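You operate a simulated robot arm through the tools that you are given. There is no shell and no other tool. Be economical: measure what you need, move in short steps, check, and stop when the job is done.

You run a simulated two-armed robot. Do the job below in one go: nothing can be reset, and whatever is moved stays where it is left.

## Task
Clamp the swollen grey block at about 85 N.
Fine: block on the rest, arm over it, screw wound to within 5 N, then the screw stop set.
Where things are to end (x, y in the base frame): grey block within 2 cm of [46, -20].

Only the result counts: the job must be done as asked and must still hold three seconds after the hand-in. Knocking over, shifting, dropping, spilling or breaking anything else fails it.

## Robot
Two 7-joint arms with fingered hands on one trunk, on a base that drives. Base frame: it is fixed to the floor where the robot stands at the start and does not move with it; the origin is under the middle of the robot, x ahead of it, y to its left, z up. Readings come in cm, degrees, newtons and seconds.
The left shoulder is at the start at [7.9, 12.5, 111.7], the right one opposite. With the tool pointing down near the work surface each hand reaches from about 46 to 82 cm from the robot's upright axis, wherever it stands, measured 20 degrees to its own side. Places, roughly: clamp arm [40, -40, 100]; rest on the clamp board [50, -20, 90]; screw stop [40, -20, 100]. Payload 3.6 kg a hand.
Tool frame (each hand has its own): the origin (TCP) lies between the finger pads and is the grasp point; the fingertips stand 3 cm ahead of it; z points along the fingers, y is the line along which they close. Largest opening 10.4 cm; the body of the gripper starts 3.5 cm behind the TCP. The gripper is a hand of 4 fingers: y runs from the thumb to the fingers, the wrist lies at [-1.5, -10.4, -17.8] in the tool frame, and closing takes about 1.5 s.
Orientation is that of the tool frame in the base frame, as [roll, pitch, yaw] about the fixed x, y, z axes, in that order (R = Rz(yaw) Ry(pitch) Rx(roll)). With the fingers straight down and the wrist toward the robot, the tool's x, y and z point along [0, 1, 0], [1, 0, 0] and [0, 0, -1] of the base frame.

## Interface
- The arms move only by the tool arm_command. It takes "left_motion", "right_motion" or both (then of equal length, played together; a hand with none holds still); each is text: rows parted by semicolons, each of 7 numbers parted by spaces: the shift along the tool's x, y, z in cm, then the turn, a rotation vector about the tool's x, y, z in degrees, then the opening in per cent of the stroke, from 0 (shut) to 100 (fully open). In form: x y z ax ay az gripper; .... A call has 1 to 8 rows; each row shifts and turns the commanded pose from where the row before left it, along the tool's axes as they then stand. Rows are played at 5 a second. More than 5 cm and 8.6 degrees between two rows, or a gripper value outside its range, and nothing of the call is played. Where a pose cannot be reached the arm comes as near as it can. A force on the tool above 40 N (or 10 N above the force at the start of the call, whichever is more), or a blocked arm, ends the call early, and 0.2 s more pass. The fingers move at their own pace (about 7.2 cm/s each) and stop on an object; they squeeze with about 33 N. The grip force told is the motor's: it shows also when the fingers shut on nothing. Time passes only in rows, and 0.2 s behind the last, so rows that do not move let the fingers close. It gives the time, the measured TCP pose, the force on the tool (base axes), the opening and the grip force at its end, in the units of the frame above (readings bear some noise), with the torque about the TCP (base axes, N m) and any sound that the robot's microphone picked up, and new pictures: "pictures" is both (left out), scene, wrist or none (wrist: the cameras of the hands that moved).
- Cameras (640 x 400 px; columns grow to the right, rows downward): "scene" is now at [19.16, -3.72, 130.14]; the picture's right is [-0.39, -0.92, 0.00], its down [-0.06, 0.03, -1.00] and it looks along [0.92, -0.39, -0.07] (base axes); focal length 214 px, centre (320, 200). "left" rides on the left gripper at [-6.1, -9.2, -13.1] in its tool frame; the picture's right is [-0.81, -0.28, 0.52], its down [0.53, -0.71, 0.45] and it looks along [0.24, 0.64, 0.73] (tool axes); focal length 275 px, centre (320, 200). "right" rides on the right gripper at [6.1, -9.2, -13] in its tool frame; the picture's right is [-0.81, 0.27, -0.52], its down [-0.53, -0.71, 0.46] and it looks along [-0.24, 0.65, 0.72] (tool axes); focal length 275 px, centre (320, 200). There is no depth. A picture from a camera that has moved, and an enlarged one, comes with that camera's place and axes in the base frame and with its lens.
- lift_body(by): slides the trunk up (or, below 0, down) by that many cm; the arms and the scene camera ride with it, the base frame stays. It gives what a move gives, with no picture.
- roll_base(legs): drives the robot by 1 to 6 legs, each [ahead, left, turn to the left] in cm, cm and degrees, along the robot's own axes; the way and the turn of a leg run together, so that a leg with both is an arc; at most 150 cm and 180 degrees a leg. The arms and the cameras ride along, it lands a little off, and it stops where it bumps. It gives what a move gives, and a new picture of the scene camera.
- grasp_type(shape, hand): the hand has 4 fingers and takes this shape, open, in about a second: jaw (thumb against the fingers, like two jaws); tri (thumb and two fingers); tip (a fingertip pinch); poke (one finger out to press); point (the index stretched); flat (the hand flat); cup (the hand cupped); fist (a fist). The gripper value then closes the fingers along that shape, each until it touches; the sizes above hold for jaw. It gives what a move gives, with no picture.
- pan_tilt(pan, tilt): turns the head with the scene camera to pan (to the left, within 80 degrees either way) and tilt (down, from -29 to 69), counted from straight ahead of the robot. It gives what a move gives, and a new picture of the scene camera.
- zoom(camera, box): a new picture of the part [left, top, right, bottom] of that camera's present view, enlarged. The clock stands still meanwhile.
- hand_in(): hands the job in; it is judged then, once.

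Work in short steps. Places have to be worked out from the pictures, the camera data and where the tool is seen: move nearer, look again, correct. Check each grasp and each placing, and mend what went wrong. You have 120 turns and 260 pictures in all, those below and enlarged ones among them. Open the grippers and draw the arms clear of the work before you hand the job in, unless the task says otherwise; then end with one line.

The tools are called after "Emit:" as name(argument=value, ...) on one line, values as JSON. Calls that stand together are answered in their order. arm_command: Moves the arms, as the interface text tells. Its arguments: {"type":"object","properties":{"left_motion":{"type":"string"},"right_motion":{"type":"string"},"pictures":{"type":"string","enum":["both","scene","wrist","none"]}},"required":[]} The other tools are called the same way: lift_body (by) slides the trunk up or down; grasp_type (shape, hand) gives the hand a shape; roll_base (legs) drives the base; pan_tilt (pan, tilt) turns the head that bears the scene camera; zoom (camera, box) takes an enlarged picture of a part of a camera's view; hand_in () hands the job in.

At the start:

```text
time: 0.0
left_tool_pos: [35.66, -1.4, 128.27]
left_orientation: [179.9, -0.3, 90.1]
left_contact_force: [0.6, 0.6, 0.4]
left_wrist_torque: [0.02, 0.01, 0.0]
left_opening: 10.36
left_finger_force: 0.0
left_shape: jaw
right_tool_pos: [37.75, -39.34, 126.76]
right_orientation: [-180.0, -0.1, 90.0]
right_contact_force: [0.3, -0.4, -0.1]
right_wrist_torque: [0.0, 0.01, -0.01]
right_opening: 10.39
right_finger_force: 0.0
right_shape: jaw
trunk travel left (down, up): [-35.0, 18.6]
robot x, y, heading: [-0.37, 0.03, 0.0]
head pan, tilt: [-27.3, 36.9]
```

scene: 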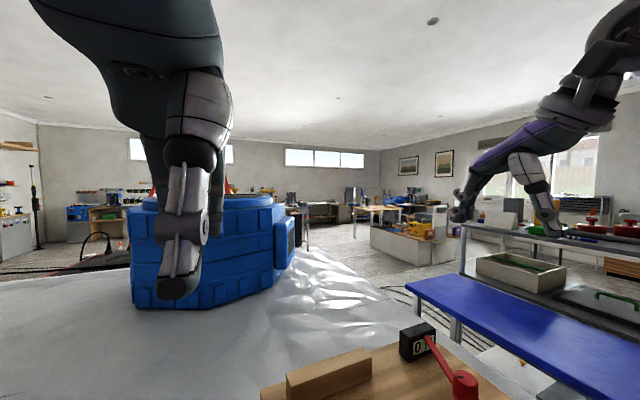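
right: 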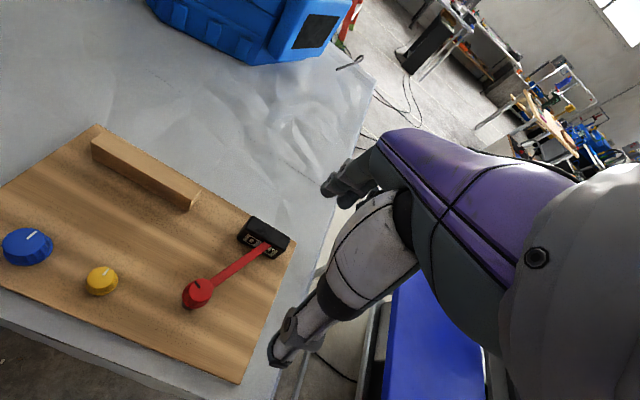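
left: 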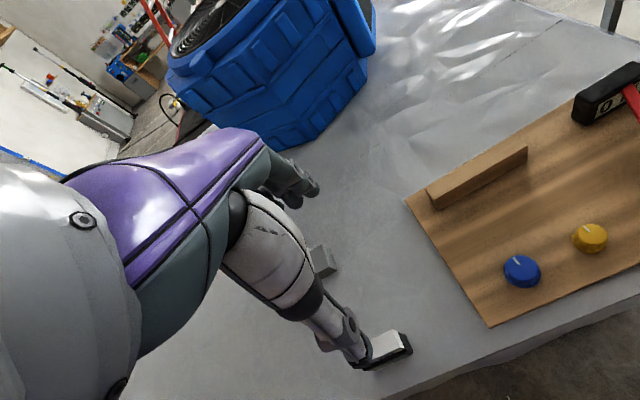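

The pictures show a clamp board with a wooden ledge, blue and yellow knobs, a red lever and a display; a grey block seems to lie under the left hand. I tilt the head down to see the board.

Emit:
pan_tilt(pan=-20, tilt=69)

Emit:
zoom(camera="left", box=[240, 200, 640, 400])

Emit:
zoom(camera="right", box=[0, 100, 320, 400])

```text
time: 1.0
left_tool_pos: [35.73, -1.35, 128.24]
left_orientation: [-179.5, 0.0, 90.4]
left_contact_force: [0.9, 0.2, 0.8]
left_wrist_torque: [-0.02, 0.01, -0.01]
left_opening: 10.39
left_finger_force: 0.2
left_shape: jaw
right_tool_pos: [37.79, -39.29, 126.67]
right_orientation: [-180.0, 0.0, 90.0]
right_contact_force: [-0.6, -0.4, -0.7]
right_wrist_torque: [-0.05, -0.01, 0.01]
right_opening: 10.37
right_finger_force: 0.1
right_shape: jaw
trunk travel left (down, up): [-35.0, 18.6]
robot x, y, heading: [0.11, -0.15, 0.1]
head pan, tilt: [-20.0, 68.8]
camera scene: at [19.33, -3.38, 129.94], right [-0.35, -0.94, 0.0], down [-0.08, 0.03, -1.0], along [0.93, -0.35, -0.09], focal length 214 px, centre (320, 200)
```

scene: 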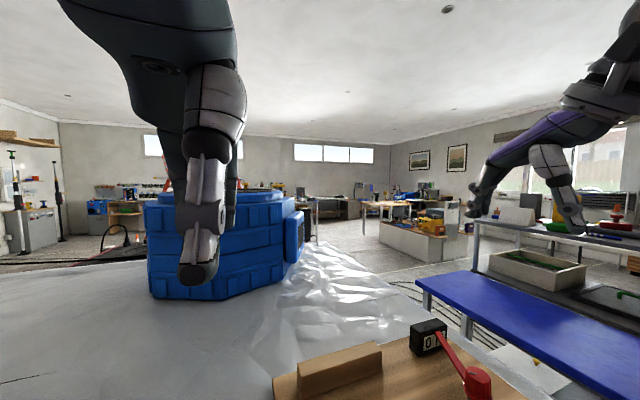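

```text
1.60 times, centred on (440, 300) of left
camera zoom: at [26.64, -7.51, 141.34], right [-0.27, -0.81, -0.52], down [-0.72, 0.53, -0.45], along [0.64, 0.25, -0.73], focal length 440 px, centre (128, 40)
```

zoom: 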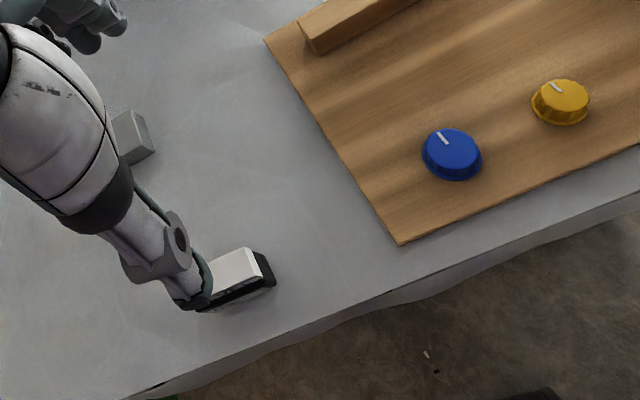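

```text
1.33 times, centred on (160, 250) of right
camera zoom: at [28.48, -33.16, 139.7], right [0.27, -0.81, 0.52], down [-0.71, -0.53, -0.46], along [0.65, -0.24, -0.72], focal length 367 px, centre (533, 133)
```

zoom: 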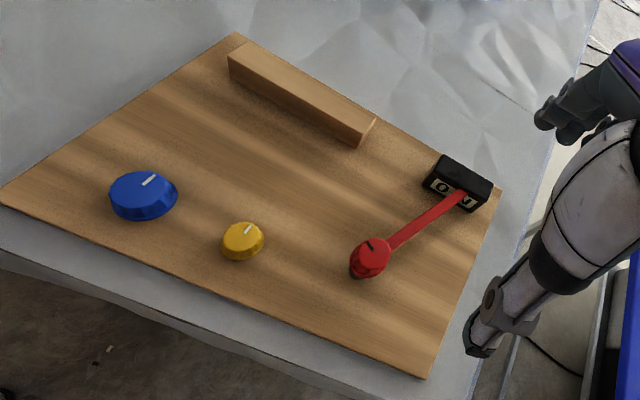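

The scene camera stays nearly level, so I rely on the wrist cameras. Rough triangulation gives blue knob ≈(36,-15,95), yellow knob ≈(37,-24.5,94), red pivot ≈(40,-35), fence ≈(54,-18) and a grey block near (56,15). I shift the left hand left for a clear view of the objects under it.

Emit:
arm_command(left_motion="4 0 0 0 0 0 100;4 0 0 0 0 0 100;4 0 0 0 0 0 100;4 0 0 0 0 0 100", pictures="wrist")

Emit:
zoom(camera="right", box=[160, 180, 320, 320])

```text
time: 1.6
left_tool_pos: [36.29, 5.43, 127.7]
left_orientation: [-179.2, -0.8, 91.9]
left_contact_force: [33.2, -21.0, -18.3]
left_wrist_torque: [4.42, 2.96, 4.55]
left_opening: 10.4
left_finger_force: 0.1
left_shape: jaw
right_tool_pos: [37.8, -39.33, 126.73]
right_orientation: [-180.0, 0.0, 90.1]
right_contact_force: [1.3, -0.5, 0.2]
right_wrist_torque: [0.0, 0.0, 0.01]
right_opening: 10.33
right_finger_force: 0.1
right_shape: jaw
trunk travel left (down, up): [-35.0, 18.6]
robot x, y, heading: [-0.26, -0.07, 0.1]
head pan, tilt: [-20.0, 68.8]
stopped in row 2 (left hand): the force on the tool passed its limit at 92 N (the readings are from after the stop); the commanded pose is now the measured one
camera left: at [27.46, -1.22, 140.64], right [-0.26, -0.81, -0.53], down [-0.74, 0.52, -0.44], along [0.63, 0.28, -0.73], focal length 275 px, centre (320, 200)
```

left: 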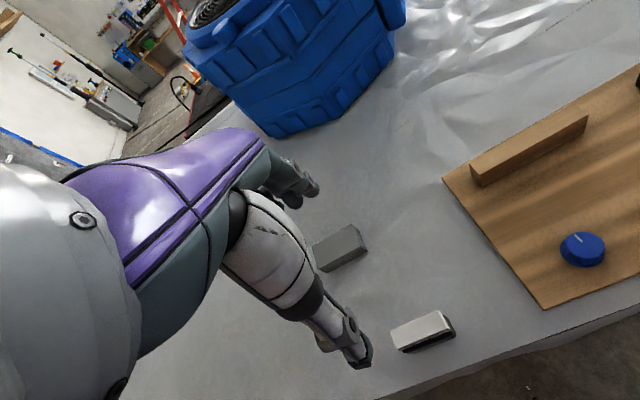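

```text
2.86 times, centred on (240, 250) of right
camera zoom: at [28.58, -33.14, 139.69], right [0.28, -0.81, 0.52], down [-0.71, -0.53, -0.46], along [0.64, -0.24, -0.72], focal length 786 px, centre (549, 57)
```

zoom: 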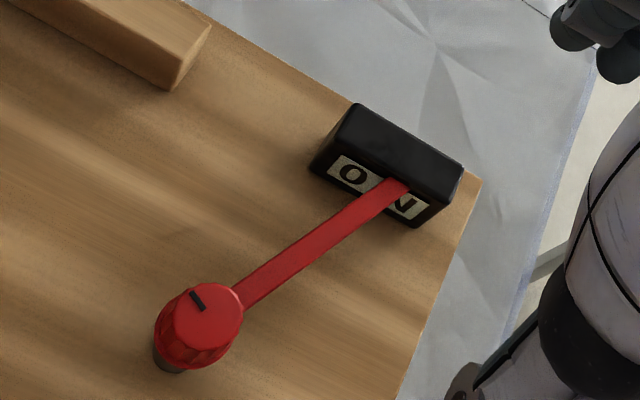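

The left hand stopped early on a force; I check whether it is still pressed against something, and look at the blocks enlarged.

Emit:
arm_command(left_motion="-1 0 0 0 0 0 100;0 0 0 0 0 0 100", pictures="scene")

Emit:
zoom(camera="left", box=[280, 200, 480, 380])

```text
time: 2.2
left_tool_pos: [36.06, 4.29, 127.66]
left_orientation: [-179.5, -0.7, 91.6]
left_contact_force: [33.8, 1.6, -25.3]
left_wrist_torque: [1.57, 1.97, 2.03]
left_opening: 10.4
left_finger_force: 0.0
left_shape: jaw
right_tool_pos: [37.8, -39.3, 126.82]
right_orientation: [-180.0, 0.0, 90.0]
right_contact_force: [0.3, 0.3, 0.0]
right_wrist_torque: [-0.02, -0.02, 0.02]
right_opening: 10.38
right_finger_force: 0.1
right_shape: jaw
trunk travel left (down, up): [-35.0, 18.6]
robot x, y, heading: [0.0, 0.15, 0.2]
head pan, tilt: [-20.0, 68.8]
camera scene: at [19.41, -3.5, 127.53], right [-0.36, -0.93, 0.0], down [-0.32, 0.12, -0.94], along [0.88, -0.34, -0.34], focal length 214 px, centre (320, 200)
```

scene: 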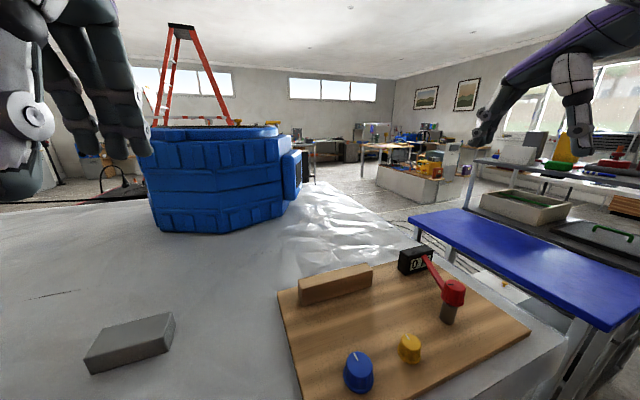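

```text
2.22 times, centred on (380, 290) of left
camera zoom: at [27.2, -2.08, 140.77], right [-0.26, -0.81, -0.52], down [-0.73, 0.52, -0.44], along [0.63, 0.27, -0.73], focal length 612 px, centre (187, 0)
```

zoom: 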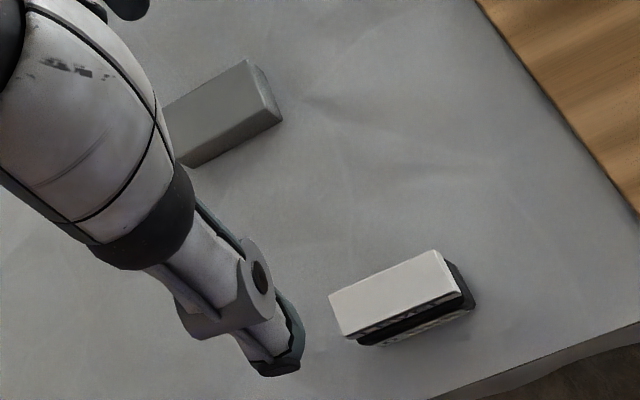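

The left wrist was touching the head as it tilted. I raise the head target to relieve it.

Emit:
pan_tilt(pan=-20, tilt=20)

Emit:
arm_command(left_motion="0 4 0 0 0 0 100;1 4 0 0 0 0 100;4 3 0 0 0 0 100;4 0 0 0 0 0 100;4 0 0 0 0 0 100;0 0 0 0 0 0 100", pictures="wrist")

Emit:
pan_tilt(pan=-15, tilt=50)

```text
time: 3.3
left_tool_pos: [35.87, 4.43, 127.98]
left_orientation: [-179.9, -0.4, 91.1]
left_contact_force: [8.4, 1.6, -1.3]
left_wrist_torque: [-0.12, 1.22, 0.45]
left_opening: 10.4
left_finger_force: 0.1
left_shape: jaw
right_tool_pos: [37.74, -39.34, 126.68]
right_orientation: [179.9, 0.2, 90.0]
right_contact_force: [-0.3, -0.5, 0.7]
right_wrist_torque: [-0.02, 0.01, -0.03]
right_opening: 10.34
right_finger_force: 0.0
right_shape: jaw
trunk travel left (down, up): [-35.0, 18.6]
robot x, y, heading: [0.17, -0.11, 0.2]
head pan, tilt: [-20.0, 20.0]
camera scene: at [19.47, -3.43, 127.73], right [-0.35, -0.94, 0.0], down [-0.3, 0.11, -0.95], along [0.89, -0.33, -0.32], focal length 214 px, centre (320, 200)
```

scene: 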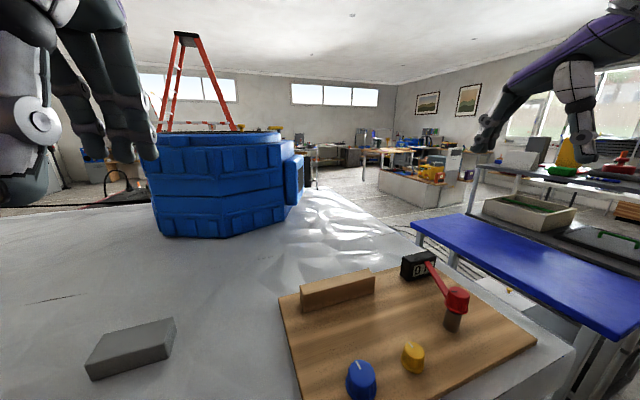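

```text
time: 4.7
left_tool_pos: [46.73, 17.71, 127.99]
left_orientation: [-179.8, -0.5, 91.3]
left_contact_force: [-0.9, 0.2, 0.5]
left_wrist_torque: [0.04, -0.02, 0.0]
left_opening: 10.38
left_finger_force: 0.1
left_shape: jaw
right_tool_pos: [37.7, -39.31, 126.68]
right_orientation: [-180.0, 0.0, 90.0]
right_contact_force: [-0.3, -0.5, 0.7]
right_wrist_torque: [0.03, 0.02, 0.0]
right_opening: 10.34
right_finger_force: 0.1
right_shape: jaw
trunk travel left (down, up): [-35.0, 18.6]
robot x, y, heading: [0.05, -0.05, 0.1]
head pan, tilt: [-20.0, 20.0]
camera left: at [37.7, 11.2, 140.98], right [-0.26, -0.81, -0.52], down [-0.73, 0.52, -0.45], along [0.63, 0.27, -0.73], focal length 275 px, centre (320, 200)
```

left: 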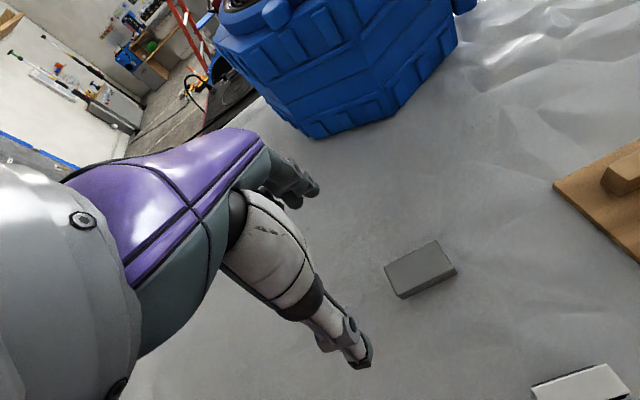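

```text
time: 5.7
left_tool_pos: [46.57, 17.66, 127.92]
left_orientation: [-179.6, -0.5, 91.3]
left_contact_force: [0.2, 0.2, 0.8]
left_wrist_torque: [0.02, 0.0, -0.01]
left_opening: 10.38
left_finger_force: 0.0
left_shape: jaw
right_tool_pos: [37.66, -39.28, 126.65]
right_orientation: [180.0, 0.0, 90.0]
right_contact_force: [0.3, -0.2, 0.5]
right_wrist_torque: [0.0, -0.02, 0.03]
right_opening: 10.39
right_finger_force: 0.0
right_shape: jaw
trunk travel left (down, up): [-35.0, 18.6]
robot x, y, heading: [0.07, -0.4, 0.1]
head pan, tilt: [-15.0, 50.0]
camera scene: at [18.16, -2.17, 122.96], right [-0.26, -0.97, 0.0], down [-0.74, 0.2, -0.64], along [0.62, -0.17, -0.77], focal length 214 px, centre (320, 200)
```

scene: 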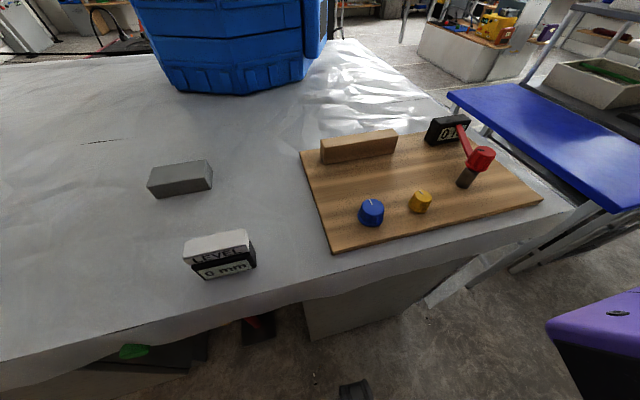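

Now the view is good: the white box is a "LEVEL 0 mm" gauge, the grey block is the one further away. I enlarge both areas.

Emit:
zoom(camera="scene", box=[300, 100, 560, 260])

Emit:
zoom(camera="scene", box=[130, 140, 290, 290])

```text
2.46 times, centred on (430, 180) of scene
camera zoom: at [18.16, -2.17, 122.96], right [-0.26, -0.97, 0.0], down [-0.74, 0.2, -0.64], along [0.62, -0.17, -0.77], focal length 528 px, centre (49, 249)
```

zoom: 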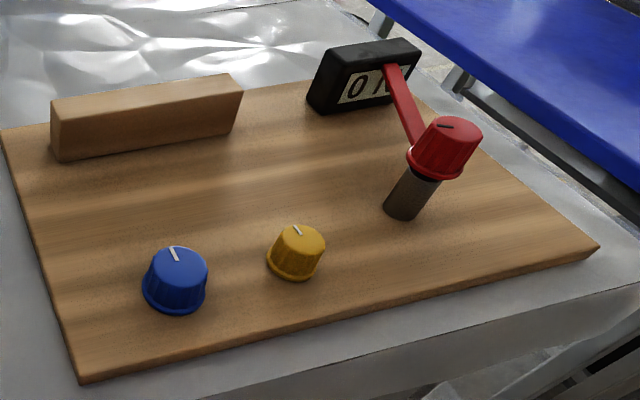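

```text
2.67 times, centred on (210, 215) of scene
camera zoom: at [18.16, -2.17, 122.96], right [-0.26, -0.97, 0.0], down [-0.74, 0.2, -0.64], along [0.62, -0.17, -0.77], focal length 572 px, centre (613, 160)
```

zoom: 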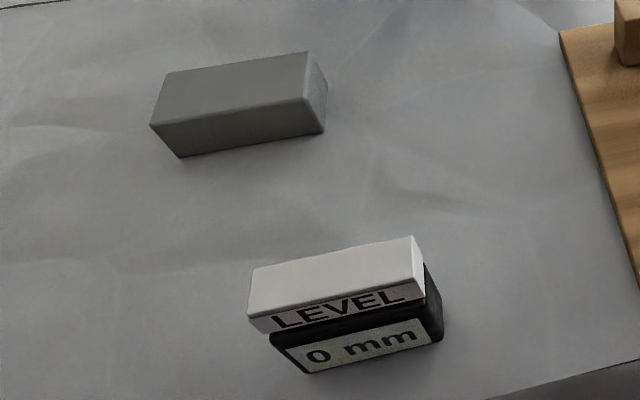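

The grey block is about 5.3 × 10 × 3.7 cm, aligned with the axes, centred near (54.7, 16.1) with its top at about 94.7 (table about 91). I lower the left hand to hover over it.

Emit:
arm_command(left_motion="-0.2 1.1 3 0 0 1.3 100;-0.2 1.1 3.2 0 0 0 100;-0.2 1 3.2 0 0 0 100;-0.2 1 3.2 0 0 0 100;-0.2 1 3.2 0 0 0 100;-0.2 1 3.2 0 0 0 100;-0.2 1 3.2 0 0 0 100;-0.2 0.9 3.2 0 0 0 100", pictures="both")

```text
time: 7.5
left_tool_pos: [54.64, 16.37, 102.5]
left_orientation: [-179.6, -0.5, 89.9]
left_contact_force: [-0.8, 0.9, 0.0]
left_wrist_torque: [0.03, 0.02, -0.02]
left_opening: 10.4
left_finger_force: 0.1
left_shape: jaw
right_tool_pos: [37.82, -39.36, 126.84]
right_orientation: [-180.0, 0.0, 90.1]
right_contact_force: [-1.0, -0.3, -0.1]
right_wrist_torque: [-0.01, -0.02, 0.01]
right_opening: 10.4
right_finger_force: 0.1
right_shape: jaw
trunk travel left (down, up): [-35.0, 18.6]
robot x, y, heading: [0.01, 0.13, -0.2]
head pan, tilt: [-15.0, 50.0]
camera scene: at [18.18, -2.16, 122.95], right [-0.26, -0.97, 0.0], down [-0.74, 0.2, -0.64], along [0.62, -0.17, -0.77], focal length 214 px, centre (320, 200)
camera left: at [45.45, 10.12, 115.51], right [-0.28, -0.81, -0.52], down [-0.72, 0.54, -0.45], along [0.64, 0.25, -0.73], focal length 275 px, centre (320, 200)
```

scene: 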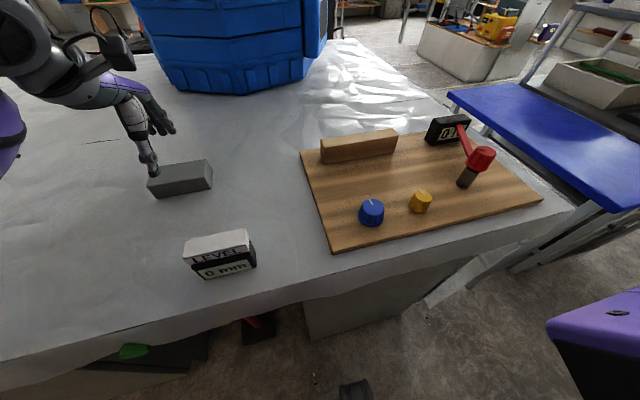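
left: 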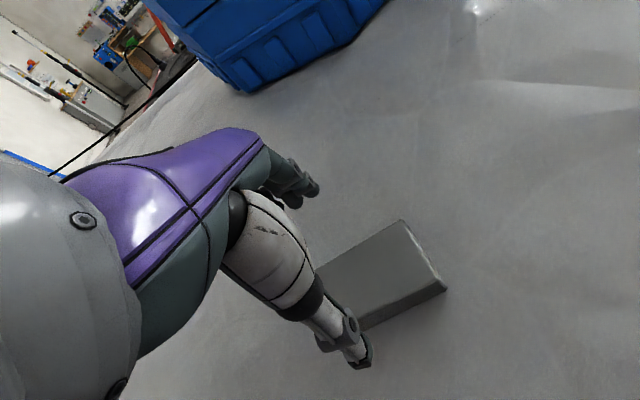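

The left camera puts the block's near-side edge at y≈11 and x from 51.5 to 57, matching the estimate. I lower to z≈95 and close.

Emit:
arm_command(left_motion="0 -0.1 2.5 0 0 0 100;0 0 2.5 0 0 0 100;0 0 1.5 0 0 0 100;0 0 0.9 0 0 0 100;0 0 0 0 0 0 100", pictures="both")

Emit:
zoom(camera="scene", box=[80, 90, 280, 215])

```text
time: 8.7
left_tool_pos: [54.51, 16.45, 95.59]
left_orientation: [179.8, -0.6, 90.1]
left_contact_force: [-0.7, -0.2, 0.0]
left_wrist_torque: [0.04, -0.04, -0.02]
left_opening: 10.37
left_finger_force: 0.1
left_shape: jaw
right_tool_pos: [37.56, -39.52, 126.78]
right_orientation: [179.8, -0.2, 90.1]
right_contact_force: [-0.1, 0.3, 1.0]
right_wrist_torque: [-0.01, -0.01, -0.01]
right_opening: 10.36
right_finger_force: 0.1
right_shape: jaw
trunk travel left (down, up): [-35.0, 18.6]
robot x, y, heading: [0.2, -0.16, 0.1]
head pan, tilt: [-15.0, 50.0]
camera scene: at [18.08, -2.36, 123.03], right [-0.26, -0.97, 0.0], down [-0.74, 0.2, -0.64], along [0.62, -0.16, -0.77], focal length 214 px, centre (320, 200)
camera left: at [45.33, 10.08, 108.54], right [-0.27, -0.81, -0.53], down [-0.71, 0.54, -0.45], along [0.65, 0.25, -0.72], focal length 275 px, centre (320, 200)
```

scene: 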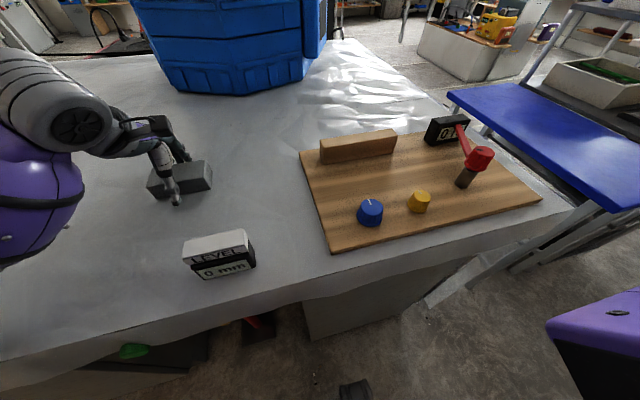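
left: 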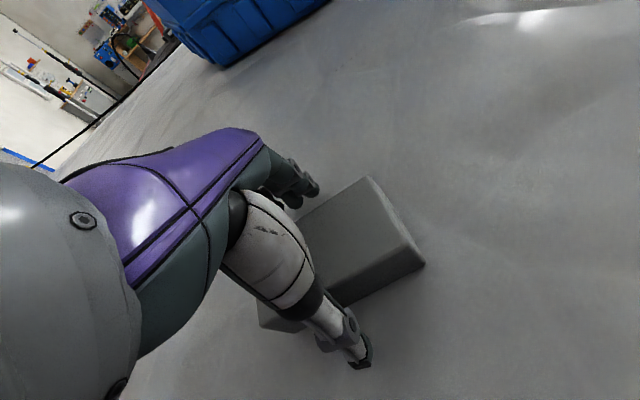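

```text
3.20 times, centred on (180, 152) of scene
camera zoom: at [18.08, -2.36, 123.03], right [-0.26, -0.97, 0.0], down [-0.74, 0.2, -0.64], along [0.62, -0.16, -0.77], focal length 686 px, centre (768, 352)
```

zoom: 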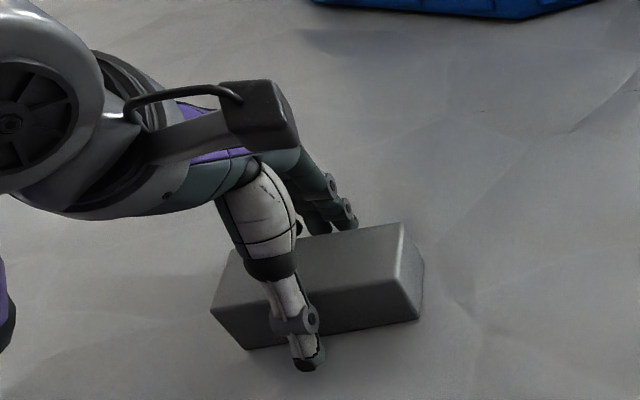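

The fingers straddle the block. I go 0.6 cm lower and close.

Emit:
arm_command(left_motion="0 0 0.6 0 0 0 100;0 0 0 0 0 0 0;0 0 0 0 0 0 0;0 0 0 0 0 0 0;0 0 0 0 0 0 0;0 0 0 0 0 0 0;0 0 0 0 0 0 0;0 0 0 0 0 0 0", pictures="wrist")

```text
time: 9.3
left_tool_pos: [52.61, 16.38, 95.15]
left_orientation: [179.5, 0.0, 90.6]
left_contact_force: [-12.3, -0.7, 56.4]
left_wrist_torque: [-0.3, 2.84, 0.02]
left_opening: 4.93
left_finger_force: 33.6
left_shape: jaw
right_tool_pos: [35.91, -39.35, 127.29]
right_orientation: [179.2, -0.1, 90.5]
right_contact_force: [-0.4, -0.4, 1.1]
right_wrist_torque: [0.01, -0.05, -0.01]
right_opening: 10.36
right_finger_force: 0.1
right_shape: jaw
trunk travel left (down, up): [-35.0, 18.6]
robot x, y, heading: [-0.59, 0.19, 0.7]
head pan, tilt: [-15.0, 50.0]
stopped in row 3 (left hand): the force on the tool passed its limit at 50 N (the readings are from after the stop); the commanded pose is now the measured one
camera left: at [43.32, 10.22, 108.0], right [-0.26, -0.81, -0.52], down [-0.72, 0.52, -0.46], along [0.65, 0.25, -0.72], focal length 275 px, centre (320, 200)
```

left: 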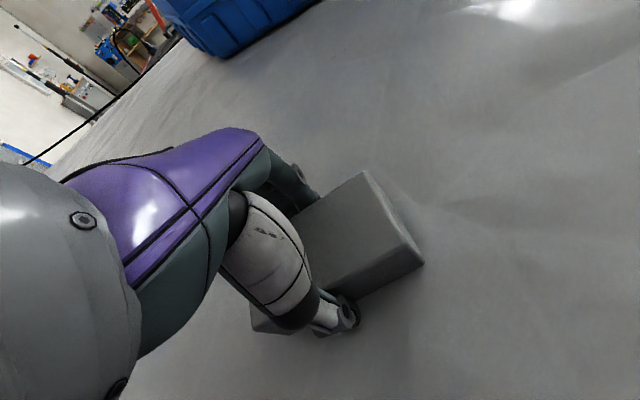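

Gripped (4.93 cm), but the fingertips press on the table. I lift slowly.

Emit:
arm_command(left_motion="0 0 -0.7 0 0 0 0;0 0 -0.5 0 0 0 0;0 0 0 0 0 0 0;0 0 0 0 0 0 0", pictures="wrist")

```text
time: 10.3
left_tool_pos: [52.03, 17.47, 95.72]
left_orientation: [-179.7, -0.4, 91.3]
left_contact_force: [0.3, 0.4, -1.1]
left_wrist_torque: [0.01, 0.04, 0.0]
left_opening: 4.82
left_finger_force: 32.8
left_shape: jaw
right_tool_pos: [35.68, -38.82, 127.43]
right_orientation: [178.9, 0.1, 90.6]
right_contact_force: [0.2, 0.5, -0.4]
right_wrist_torque: [-0.01, 0.02, -0.02]
right_opening: 10.35
right_finger_force: 0.1
right_shape: jaw
trunk travel left (down, up): [-35.0, 18.6]
robot x, y, heading: [0.13, 0.17, 0.7]
head pan, tilt: [-15.0, 50.0]
camera left: at [43.06, 10.98, 108.71], right [-0.26, -0.81, -0.52], down [-0.73, 0.52, -0.45], along [0.64, 0.26, -0.73], focal length 275 px, centre (320, 200)
```

left: 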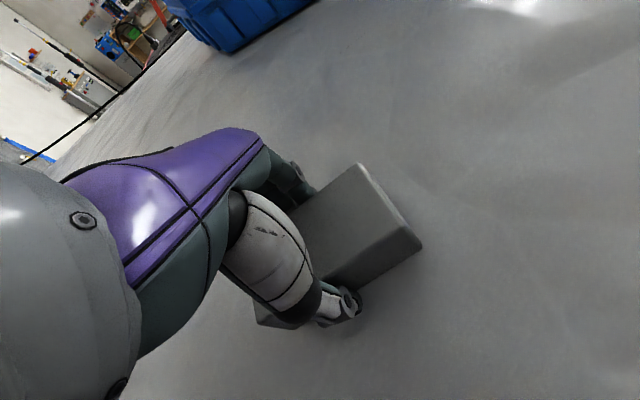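

Held. I lift to about z=106 and look.

Emit:
arm_command(left_motion="0 0 -2 0 0 0 0;0 0 -3 0 0 0 0;0 0 -3 0 0 0 0;0 0 -2.5 0 0 0 0;0 0 0 0 0 0 0", pictures="both")

Emit:
zoom(camera="scene", box=[300, 100, 560, 260])

```text
time: 11.5
left_tool_pos: [54.26, 16.34, 105.93]
left_orientation: [-179.6, -0.1, 90.2]
left_contact_force: [-0.4, -0.5, -1.6]
left_wrist_torque: [0.02, 0.0, 0.01]
left_opening: 4.79
left_finger_force: 33.3
left_shape: jaw
right_tool_pos: [37.82, -39.24, 126.63]
right_orientation: [-180.0, -0.1, 90.3]
right_contact_force: [0.6, -0.2, 0.8]
right_wrist_torque: [0.0, 0.01, 0.01]
right_opening: 10.39
right_finger_force: 0.0
right_shape: jaw
trunk travel left (down, up): [-35.0, 18.6]
robot x, y, heading: [-0.11, -0.25, 0.5]
head pan, tilt: [-15.0, 50.0]
camera scene: at [18.13, -2.22, 122.93], right [-0.26, -0.97, 0.0], down [-0.74, 0.2, -0.64], along [0.62, -0.16, -0.77], focal length 214 px, centre (320, 200)
camera left: at [45.31, 10.15, 119.07], right [-0.27, -0.81, -0.52], down [-0.72, 0.53, -0.45], along [0.64, 0.25, -0.73], focal length 275 px, centre (320, 200)
```

scene: 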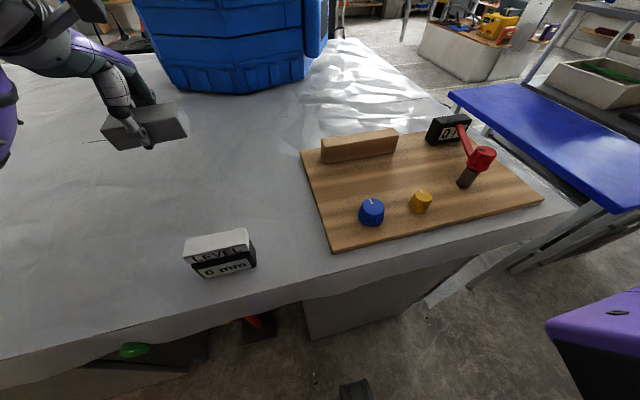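
left: 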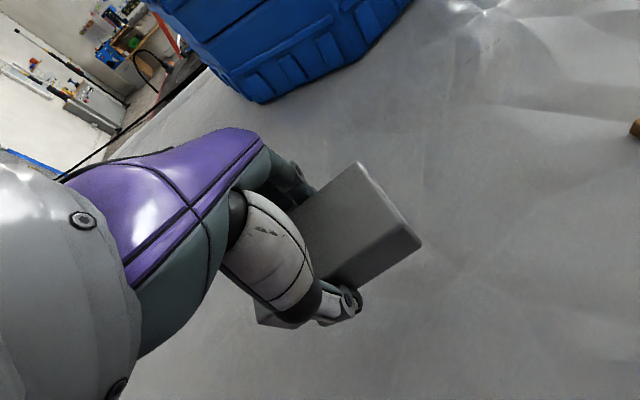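

```text
2.46 times, centred on (430, 180) of scene
camera zoom: at [18.13, -2.22, 122.93], right [-0.26, -0.97, 0.0], down [-0.74, 0.2, -0.64], along [0.62, -0.16, -0.77], focal length 528 px, centre (49, 249)
```

zoom: 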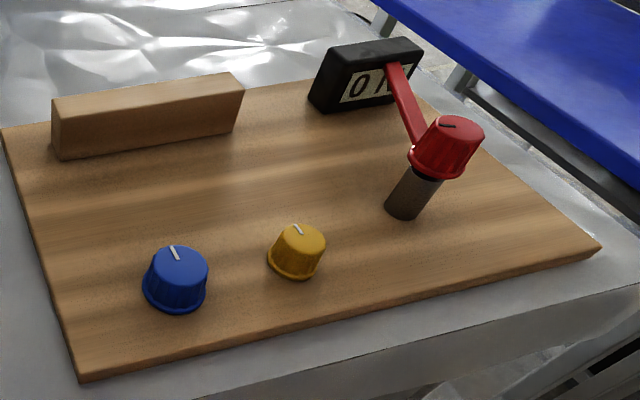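

Block is held well. I carry it toward (46, -20) at a safe height in two strides, moving the right hand further right meanwhile.

Emit:
arm_command(left_motion="-4 -0.9 -0.3 0 0 0 0;-4 -0.9 -0.3 0 0 0 0;-4 -0.9 -0.3 0 0 0 0;-4 -0.9 0 0 0 0 0;-4 -0.9 0 0 0 0 0;-4 -0.9 0 0 0 0 0;0 0 0 0 0 0 0", right_motion="-2 0 -1 0 0 0 100;-2 0 -1 0 0 0 100;-2 0 -1 0 0 0 100;-2 0 -1 0 0 0 100;-2 0 0 0 0 0 100;-2 0 0 0 0 0 100;0 0 0 0 0 0 100", pictures="both")

```text
time: 13.1
left_tool_pos: [49.1, -7.61, 106.8]
left_orientation: [-179.8, -0.1, 90.4]
left_contact_force: [0.0, 0.0, -1.6]
left_wrist_torque: [0.03, -0.01, -0.02]
left_opening: 4.8
left_finger_force: 32.7
left_shape: jaw
right_tool_pos: [37.7, -44.99, 129.82]
right_orientation: [179.8, 0.1, 90.3]
right_contact_force: [-0.5, 0.3, 0.2]
right_wrist_torque: [-0.03, 0.03, 0.01]
right_opening: 10.37
right_finger_force: 0.0
right_shape: jaw
right hand out of reach, approached as far as the arm can: row 4, 5, 6
trunk travel left (down, up): [-35.0, 18.6]
robot x, y, heading: [0.3, 0.22, 0.4]
head pan, tilt: [-15.0, 50.0]
camera scene: at [17.99, -2.08, 122.95], right [-0.25, -0.97, 0.0], down [-0.74, 0.19, -0.64], along [0.62, -0.16, -0.77], focal length 214 px, centre (320, 200)
camera right: at [28.42, -39.02, 142.78], right [0.28, -0.81, 0.52], down [-0.71, -0.54, -0.46], along [0.65, -0.24, -0.72], focal length 275 px, centre (320, 200)
camera left: at [40.01, -13.76, 119.92], right [-0.27, -0.81, -0.52], down [-0.72, 0.53, -0.45], along [0.64, 0.25, -0.73], focal length 275 px, centre (320, 200)
```

scene: 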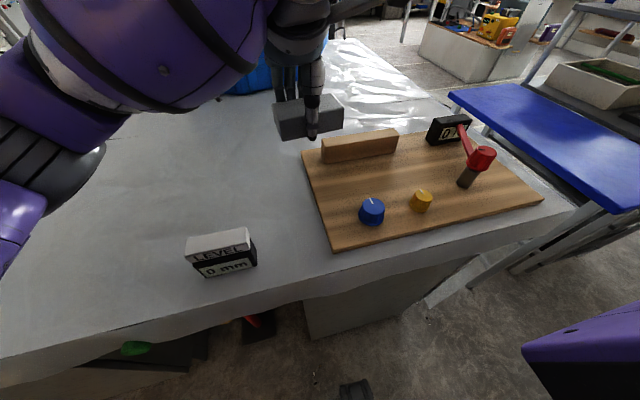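
right: 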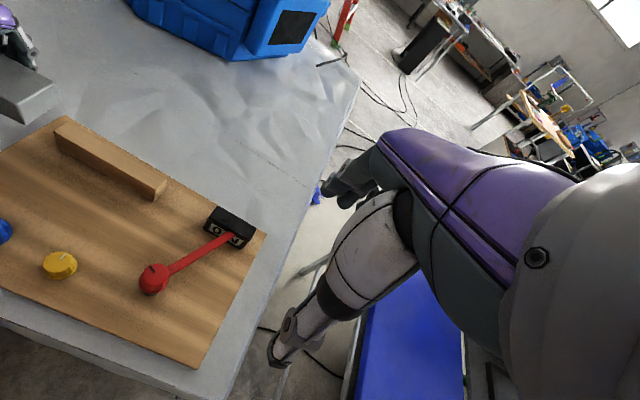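
left: 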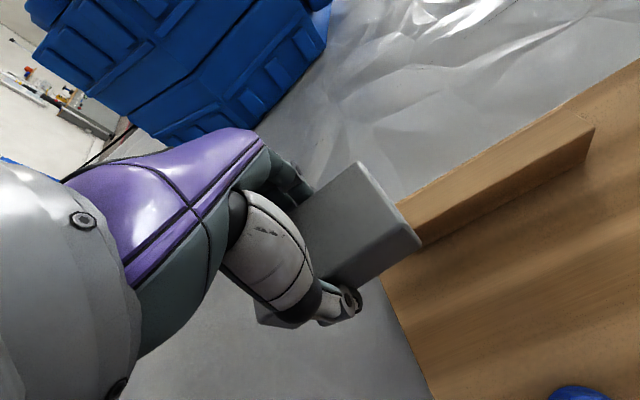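

Holding fine. I continue to above (46, -20.5).

Emit:
arm_command(left_motion="-4 -0.9 0 0 0 0 0;-4 -0.9 0 0 0 0 0;-3 -0.9 0 0 0 0 0;-1.7 -0.4 0 0 0 0 0;0 0 0 0 0 0 0", pictures="both")

Emit:
zoom(camera="right", box=[0, 80, 280, 280])

```text
time: 14.3
left_tool_pos: [46.03, -20.34, 106.79]
left_orientation: [-179.8, -0.1, 90.4]
left_contact_force: [0.6, 0.3, -0.8]
left_wrist_torque: [-0.02, 0.01, 0.02]
left_opening: 4.79
left_finger_force: 32.9
left_shape: jaw
right_tool_pos: [37.72, -45.18, 129.84]
right_orientation: [179.9, -0.1, 90.1]
right_contact_force: [0.2, 0.3, 0.6]
right_wrist_torque: [0.02, -0.02, -0.01]
right_opening: 10.37
right_finger_force: 0.1
right_shape: jaw
trunk travel left (down, up): [-35.0, 18.6]
robot x, y, heading: [0.03, -0.01, 0.1]
head pan, tilt: [-15.0, 50.0]
camera scene: at [17.99, -2.13, 122.95], right [-0.25, -0.97, 0.0], down [-0.74, 0.19, -0.64], along [0.62, -0.16, -0.77], focal length 214 px, centre (320, 200)
camera left: at [37.0, -26.48, 119.98], right [-0.27, -0.81, -0.52], down [-0.72, 0.53, -0.45], along [0.64, 0.25, -0.73], focal length 275 px, centre (320, 200)
```

scene: 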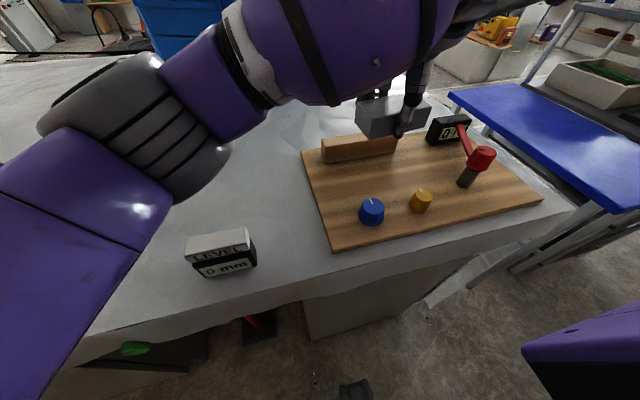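
left: 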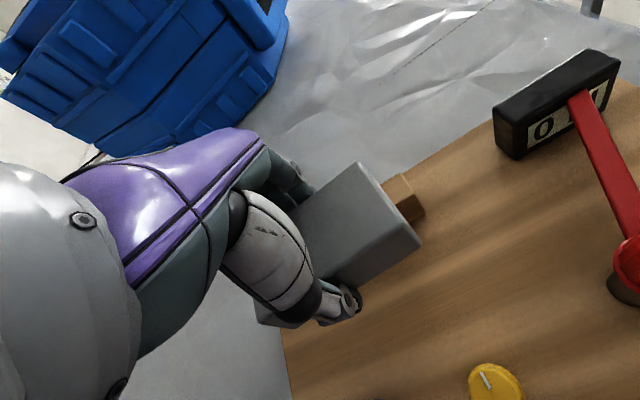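

```text
2.00 times, centred on (140, 180) of right
camera zoom: at [28.41, -39.07, 142.77], right [0.28, -0.81, 0.52], down [-0.71, -0.54, -0.46], along [0.65, -0.24, -0.72], focal length 551 px, centre (680, 240)
```

zoom: 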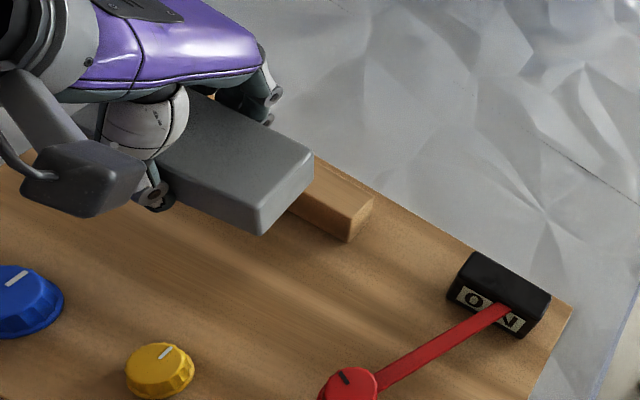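

The right camera shows the block's top about 1.5 cm above the TCP and its centre close to (46, -20.5). I lower to z≈100 first.

Emit:
arm_command(left_motion="0 0 2.5 0 0 0 0;0 0 2.5 0 0 0 0;0 0 1.5 0 0 0 0;0 0 0 0 0 0 0", pictures="both")

Emit:
zoom(camera="right", box=[0, 80, 280, 280])

```text
time: 15.3
left_tool_pos: [46.15, -20.22, 100.26]
left_orientation: [-179.7, -0.1, 90.4]
left_contact_force: [0.0, 0.6, -1.2]
left_wrist_torque: [0.01, -0.01, 0.02]
left_opening: 4.77
left_finger_force: 33.2
left_shape: jaw
right_tool_pos: [37.81, -45.19, 129.85]
right_orientation: [179.9, 0.0, 90.1]
right_contact_force: [0.2, -0.5, 0.0]
right_wrist_torque: [0.0, -0.02, 0.01]
right_opening: 10.38
right_finger_force: 0.1
right_shape: jaw
trunk travel left (down, up): [-35.0, 18.6]
robot x, y, heading: [0.16, 0.03, 0.3]
head pan, tilt: [-15.0, 50.0]
camera scene: at [17.98, -2.15, 122.95], right [-0.25, -0.97, 0.0], down [-0.74, 0.19, -0.64], along [0.62, -0.16, -0.77], focal length 214 px, centre (320, 200)
camera left: at [36.96, -26.46, 113.45], right [-0.27, -0.81, -0.52], down [-0.72, 0.53, -0.45], along [0.64, 0.25, -0.73], focal length 275 px, centre (320, 200)
```

scene: 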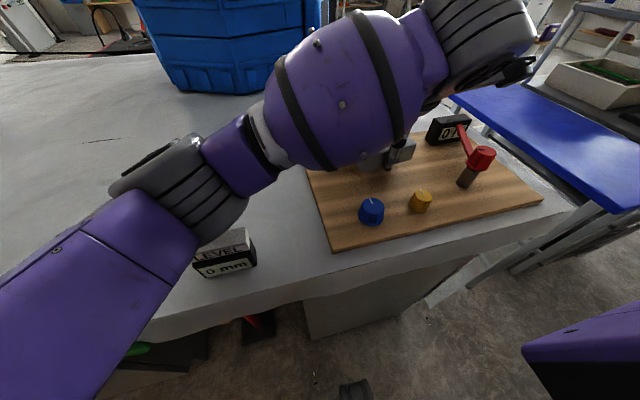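
left: 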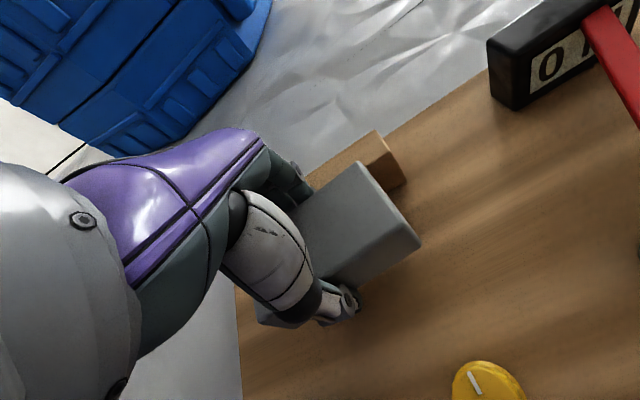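

```text
2.00 times, centred on (140, 180) of right
camera zoom: at [28.39, -39.09, 142.77], right [0.28, -0.81, 0.52], down [-0.71, -0.54, -0.46], along [0.65, -0.24, -0.72], focal length 551 px, centre (680, 240)
```

zoom: 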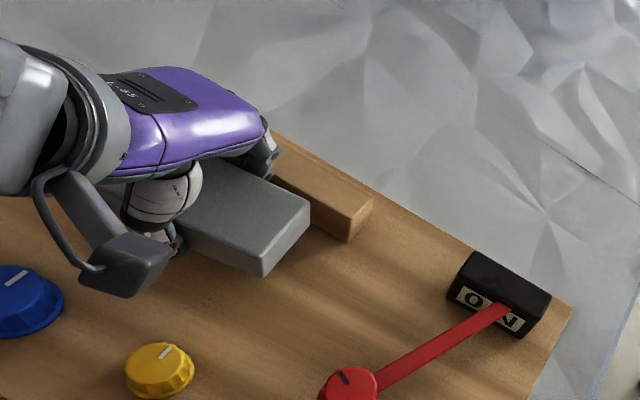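

Clear of everything. I lower in small steps, watching the force.

Emit:
arm_command(left_motion="0 0 0.8 0 0 0 0;0 0 0.7 0 0 0 0;0 0 0.5 0 0 0 0;0 0 0 0 0 0 0", pictures="none")

Emit:
arm_command(left_motion="0 0 0.5 0 0 0 0;0 0 0 0 0 0 0", pictures="none")

Emit:
arm_command(left_motion="0 0 0.5 0 0 0 0;0 0 0 0 0 0 0", pictures="wrist")

Emit:
zoom(camera="right", box=[0, 80, 280, 280])

```text
time: 16.3
left_tool_pos: [45.53, -20.32, 98.55]
left_orientation: [-179.9, -0.1, 90.1]
left_contact_force: [-17.2, -0.9, 9.6]
left_wrist_torque: [0.14, -0.52, 0.15]
left_opening: 4.76
left_finger_force: 32.9
left_shape: jaw
right_tool_pos: [37.34, -45.15, 129.81]
right_orientation: [179.7, 0.0, 90.3]
right_contact_force: [0.1, 0.6, 0.3]
right_wrist_torque: [-0.01, -0.03, 0.01]
right_opening: 10.39
right_finger_force: 0.0
right_shape: jaw
trunk travel left (down, up): [-35.0, 18.6]
robot x, y, heading: [-0.13, 0.16, 0.2]
head pan, tilt: [-15.0, 50.0]
```

```text
time: 16.9
left_tool_pos: [45.46, -20.2, 97.97]
left_orientation: [-179.8, -0.1, 90.2]
left_contact_force: [-26.7, -1.1, 17.2]
left_wrist_torque: [0.21, -0.97, 0.23]
left_opening: 4.67
left_finger_force: 32.7
left_shape: jaw
right_tool_pos: [37.13, -45.1, 130.03]
right_orientation: [179.6, 0.0, 90.2]
right_contact_force: [0.5, 0.5, 0.1]
right_wrist_torque: [-0.01, 0.01, 0.01]
right_opening: 10.38
right_finger_force: 0.0
right_shape: jaw
trunk travel left (down, up): [-35.0, 18.6]
robot x, y, heading: [-0.08, 0.32, 0.2]
head pan, tilt: [-15.0, 50.0]
```

```text
time: 17.5
left_tool_pos: [45.36, -20.28, 97.51]
left_orientation: [179.9, 0.0, 90.2]
left_contact_force: [-33.7, -1.2, 19.0]
left_wrist_torque: [0.23, -1.25, 0.28]
left_opening: 4.65
left_finger_force: 32.6
left_shape: jaw
right_tool_pos: [37.06, -45.15, 130.04]
right_orientation: [179.8, 0.0, 90.2]
right_contact_force: [0.2, -0.2, 0.1]
right_wrist_torque: [0.0, -0.01, 0.01]
right_opening: 10.37
right_finger_force: 0.0
right_shape: jaw
trunk travel left (down, up): [-35.0, 18.6]
robot x, y, heading: [-0.03, -0.26, 0.3]
head pan, tilt: [-15.0, 50.0]
camera left: at [36.26, -26.5, 110.67], right [-0.27, -0.81, -0.52], down [-0.72, 0.53, -0.45], along [0.64, 0.25, -0.73], focal length 275 px, centre (320, 200)
```

left: 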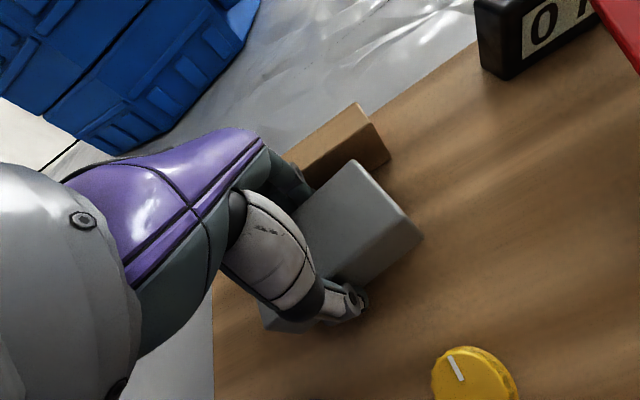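

```text
2.00 times, centred on (140, 180) of right
camera zoom: at [27.73, -39.04, 142.92], right [0.28, -0.81, 0.52], down [-0.71, -0.54, -0.46], along [0.65, -0.24, -0.72], focal length 551 px, centre (680, 240)
```

zoom: 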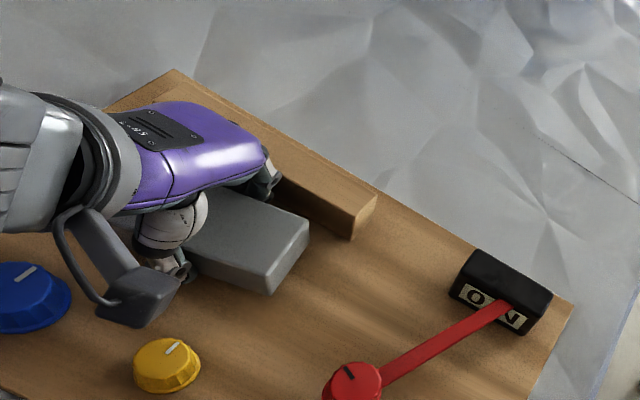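

The back fingers are wedging against the wooden fence (x force −34 N). I lift, shift 1.3 cm toward the robot, and lower again.

Emit:
arm_command(left_motion="0 0 -1.5 0 0 0 0;0 0 -1 0 0 0 0;0 -1.3 0 0 0 0 0;0 0 0 0 0 0 0;0 0 1.5 0 0 0 0;0 0 0.7 0 0 0 0;0 0 0 0 0 0 0", pictures="none")

Emit:
arm_command(left_motion="0 0 0.4 0 0 0 0;0 0 0 0 0 0 0", pictures="wrist")

Emit:
zoom(camera="right", box=[0, 80, 280, 280])

```text
time: 19.1
left_tool_pos: [44.7, -20.34, 97.52]
left_orientation: [-179.7, -0.1, 90.4]
left_contact_force: [0.7, -0.8, -1.5]
left_wrist_torque: [-0.01, 0.01, 0.01]
left_opening: 4.75
left_finger_force: 33.3
left_shape: jaw
right_tool_pos: [37.68, -45.15, 129.73]
right_orientation: [179.9, -0.1, 90.2]
right_contact_force: [0.4, 0.1, 0.9]
right_wrist_torque: [0.02, -0.03, 0.02]
right_opening: 10.41
right_finger_force: 0.2
right_shape: jaw
trunk travel left (down, up): [-35.0, 18.6]
robot x, y, heading: [-0.03, 0.06, 0.1]
head pan, tilt: [-15.0, 50.0]
```

```text
time: 19.7
left_tool_pos: [44.73, -20.37, 97.17]
left_orientation: [-179.7, -0.1, 90.4]
left_contact_force: [0.0, 0.0, -1.0]
left_wrist_torque: [-0.02, 0.04, 0.0]
left_opening: 4.77
left_finger_force: 32.7
left_shape: jaw
right_tool_pos: [37.68, -45.14, 129.67]
right_orientation: [179.9, -0.1, 90.2]
right_contact_force: [0.4, -0.2, -0.3]
right_wrist_torque: [0.03, 0.02, 0.02]
right_opening: 10.36
right_finger_force: 0.1
right_shape: jaw
trunk travel left (down, up): [-35.0, 18.6]
robot x, y, heading: [-0.19, 0.17, 0.3]
head pan, tilt: [-15.0, 50.0]
camera left: at [35.63, -26.52, 110.35], right [-0.27, -0.81, -0.52], down [-0.72, 0.53, -0.45], along [0.64, 0.25, -0.73], focal length 275 px, centre (320, 200)
```

left: 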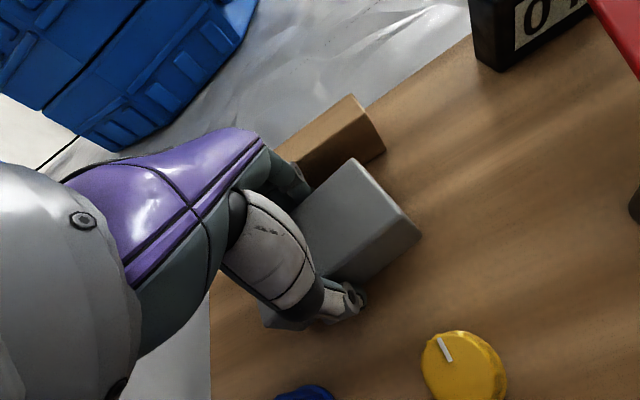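

```text
2.00 times, centred on (140, 180) of right
camera zoom: at [28.4, -39.09, 142.77], right [0.28, -0.81, 0.52], down [-0.71, -0.54, -0.46], along [0.65, -0.24, -0.72], focal length 551 px, centre (680, 240)
```

zoom: 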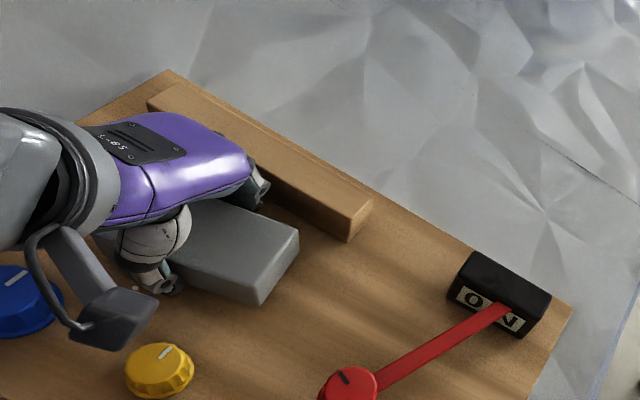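

Free now. I keep lowering in small steps.

Emit:
arm_command(left_motion="0 0 0.5 0 0 0 0;0 0 0 0 0 0 0", pictures="none")

Emit:
arm_command(left_motion="0 0 0.4 0 0 0 0;0 0 0 0 0 0 0", pictures="none")

```text
time: 20.3
left_tool_pos: [44.75, -20.33, 96.73]
left_orientation: [-179.6, 0.0, 90.3]
left_contact_force: [0.6, 0.3, -0.8]
left_wrist_torque: [0.02, 0.01, -0.04]
left_opening: 4.73
left_finger_force: 32.8
left_shape: jaw
right_tool_pos: [37.58, -45.16, 129.81]
right_orientation: [179.9, 0.0, 90.2]
right_contact_force: [0.5, 0.3, -1.4]
right_wrist_torque: [0.0, 0.02, -0.02]
right_opening: 10.4
right_finger_force: 0.0
right_shape: jaw
trunk travel left (down, up): [-35.0, 18.6]
robot x, y, heading: [0.18, 0.08, 0.2]
head pan, tilt: [-15.0, 50.0]
```

```text
time: 20.9
left_tool_pos: [44.57, -20.33, 96.71]
left_orientation: [180.0, 0.0, 90.5]
left_contact_force: [0.5, 0.2, 25.7]
left_wrist_torque: [-0.04, 0.28, -0.02]
left_opening: 4.78
left_finger_force: 32.5
left_shape: jaw
right_tool_pos: [37.53, -45.06, 129.9]
right_orientation: [179.9, 0.0, 90.2]
right_contact_force: [-0.1, -0.2, -0.4]
right_wrist_torque: [0.01, -0.03, 0.02]
right_opening: 10.41
right_finger_force: 0.0
right_shape: jaw
trunk travel left (down, up): [-35.0, 18.6]
robot x, y, heading: [-0.21, -0.2, 0.2]
head pan, tilt: [-15.0, 50.0]
```

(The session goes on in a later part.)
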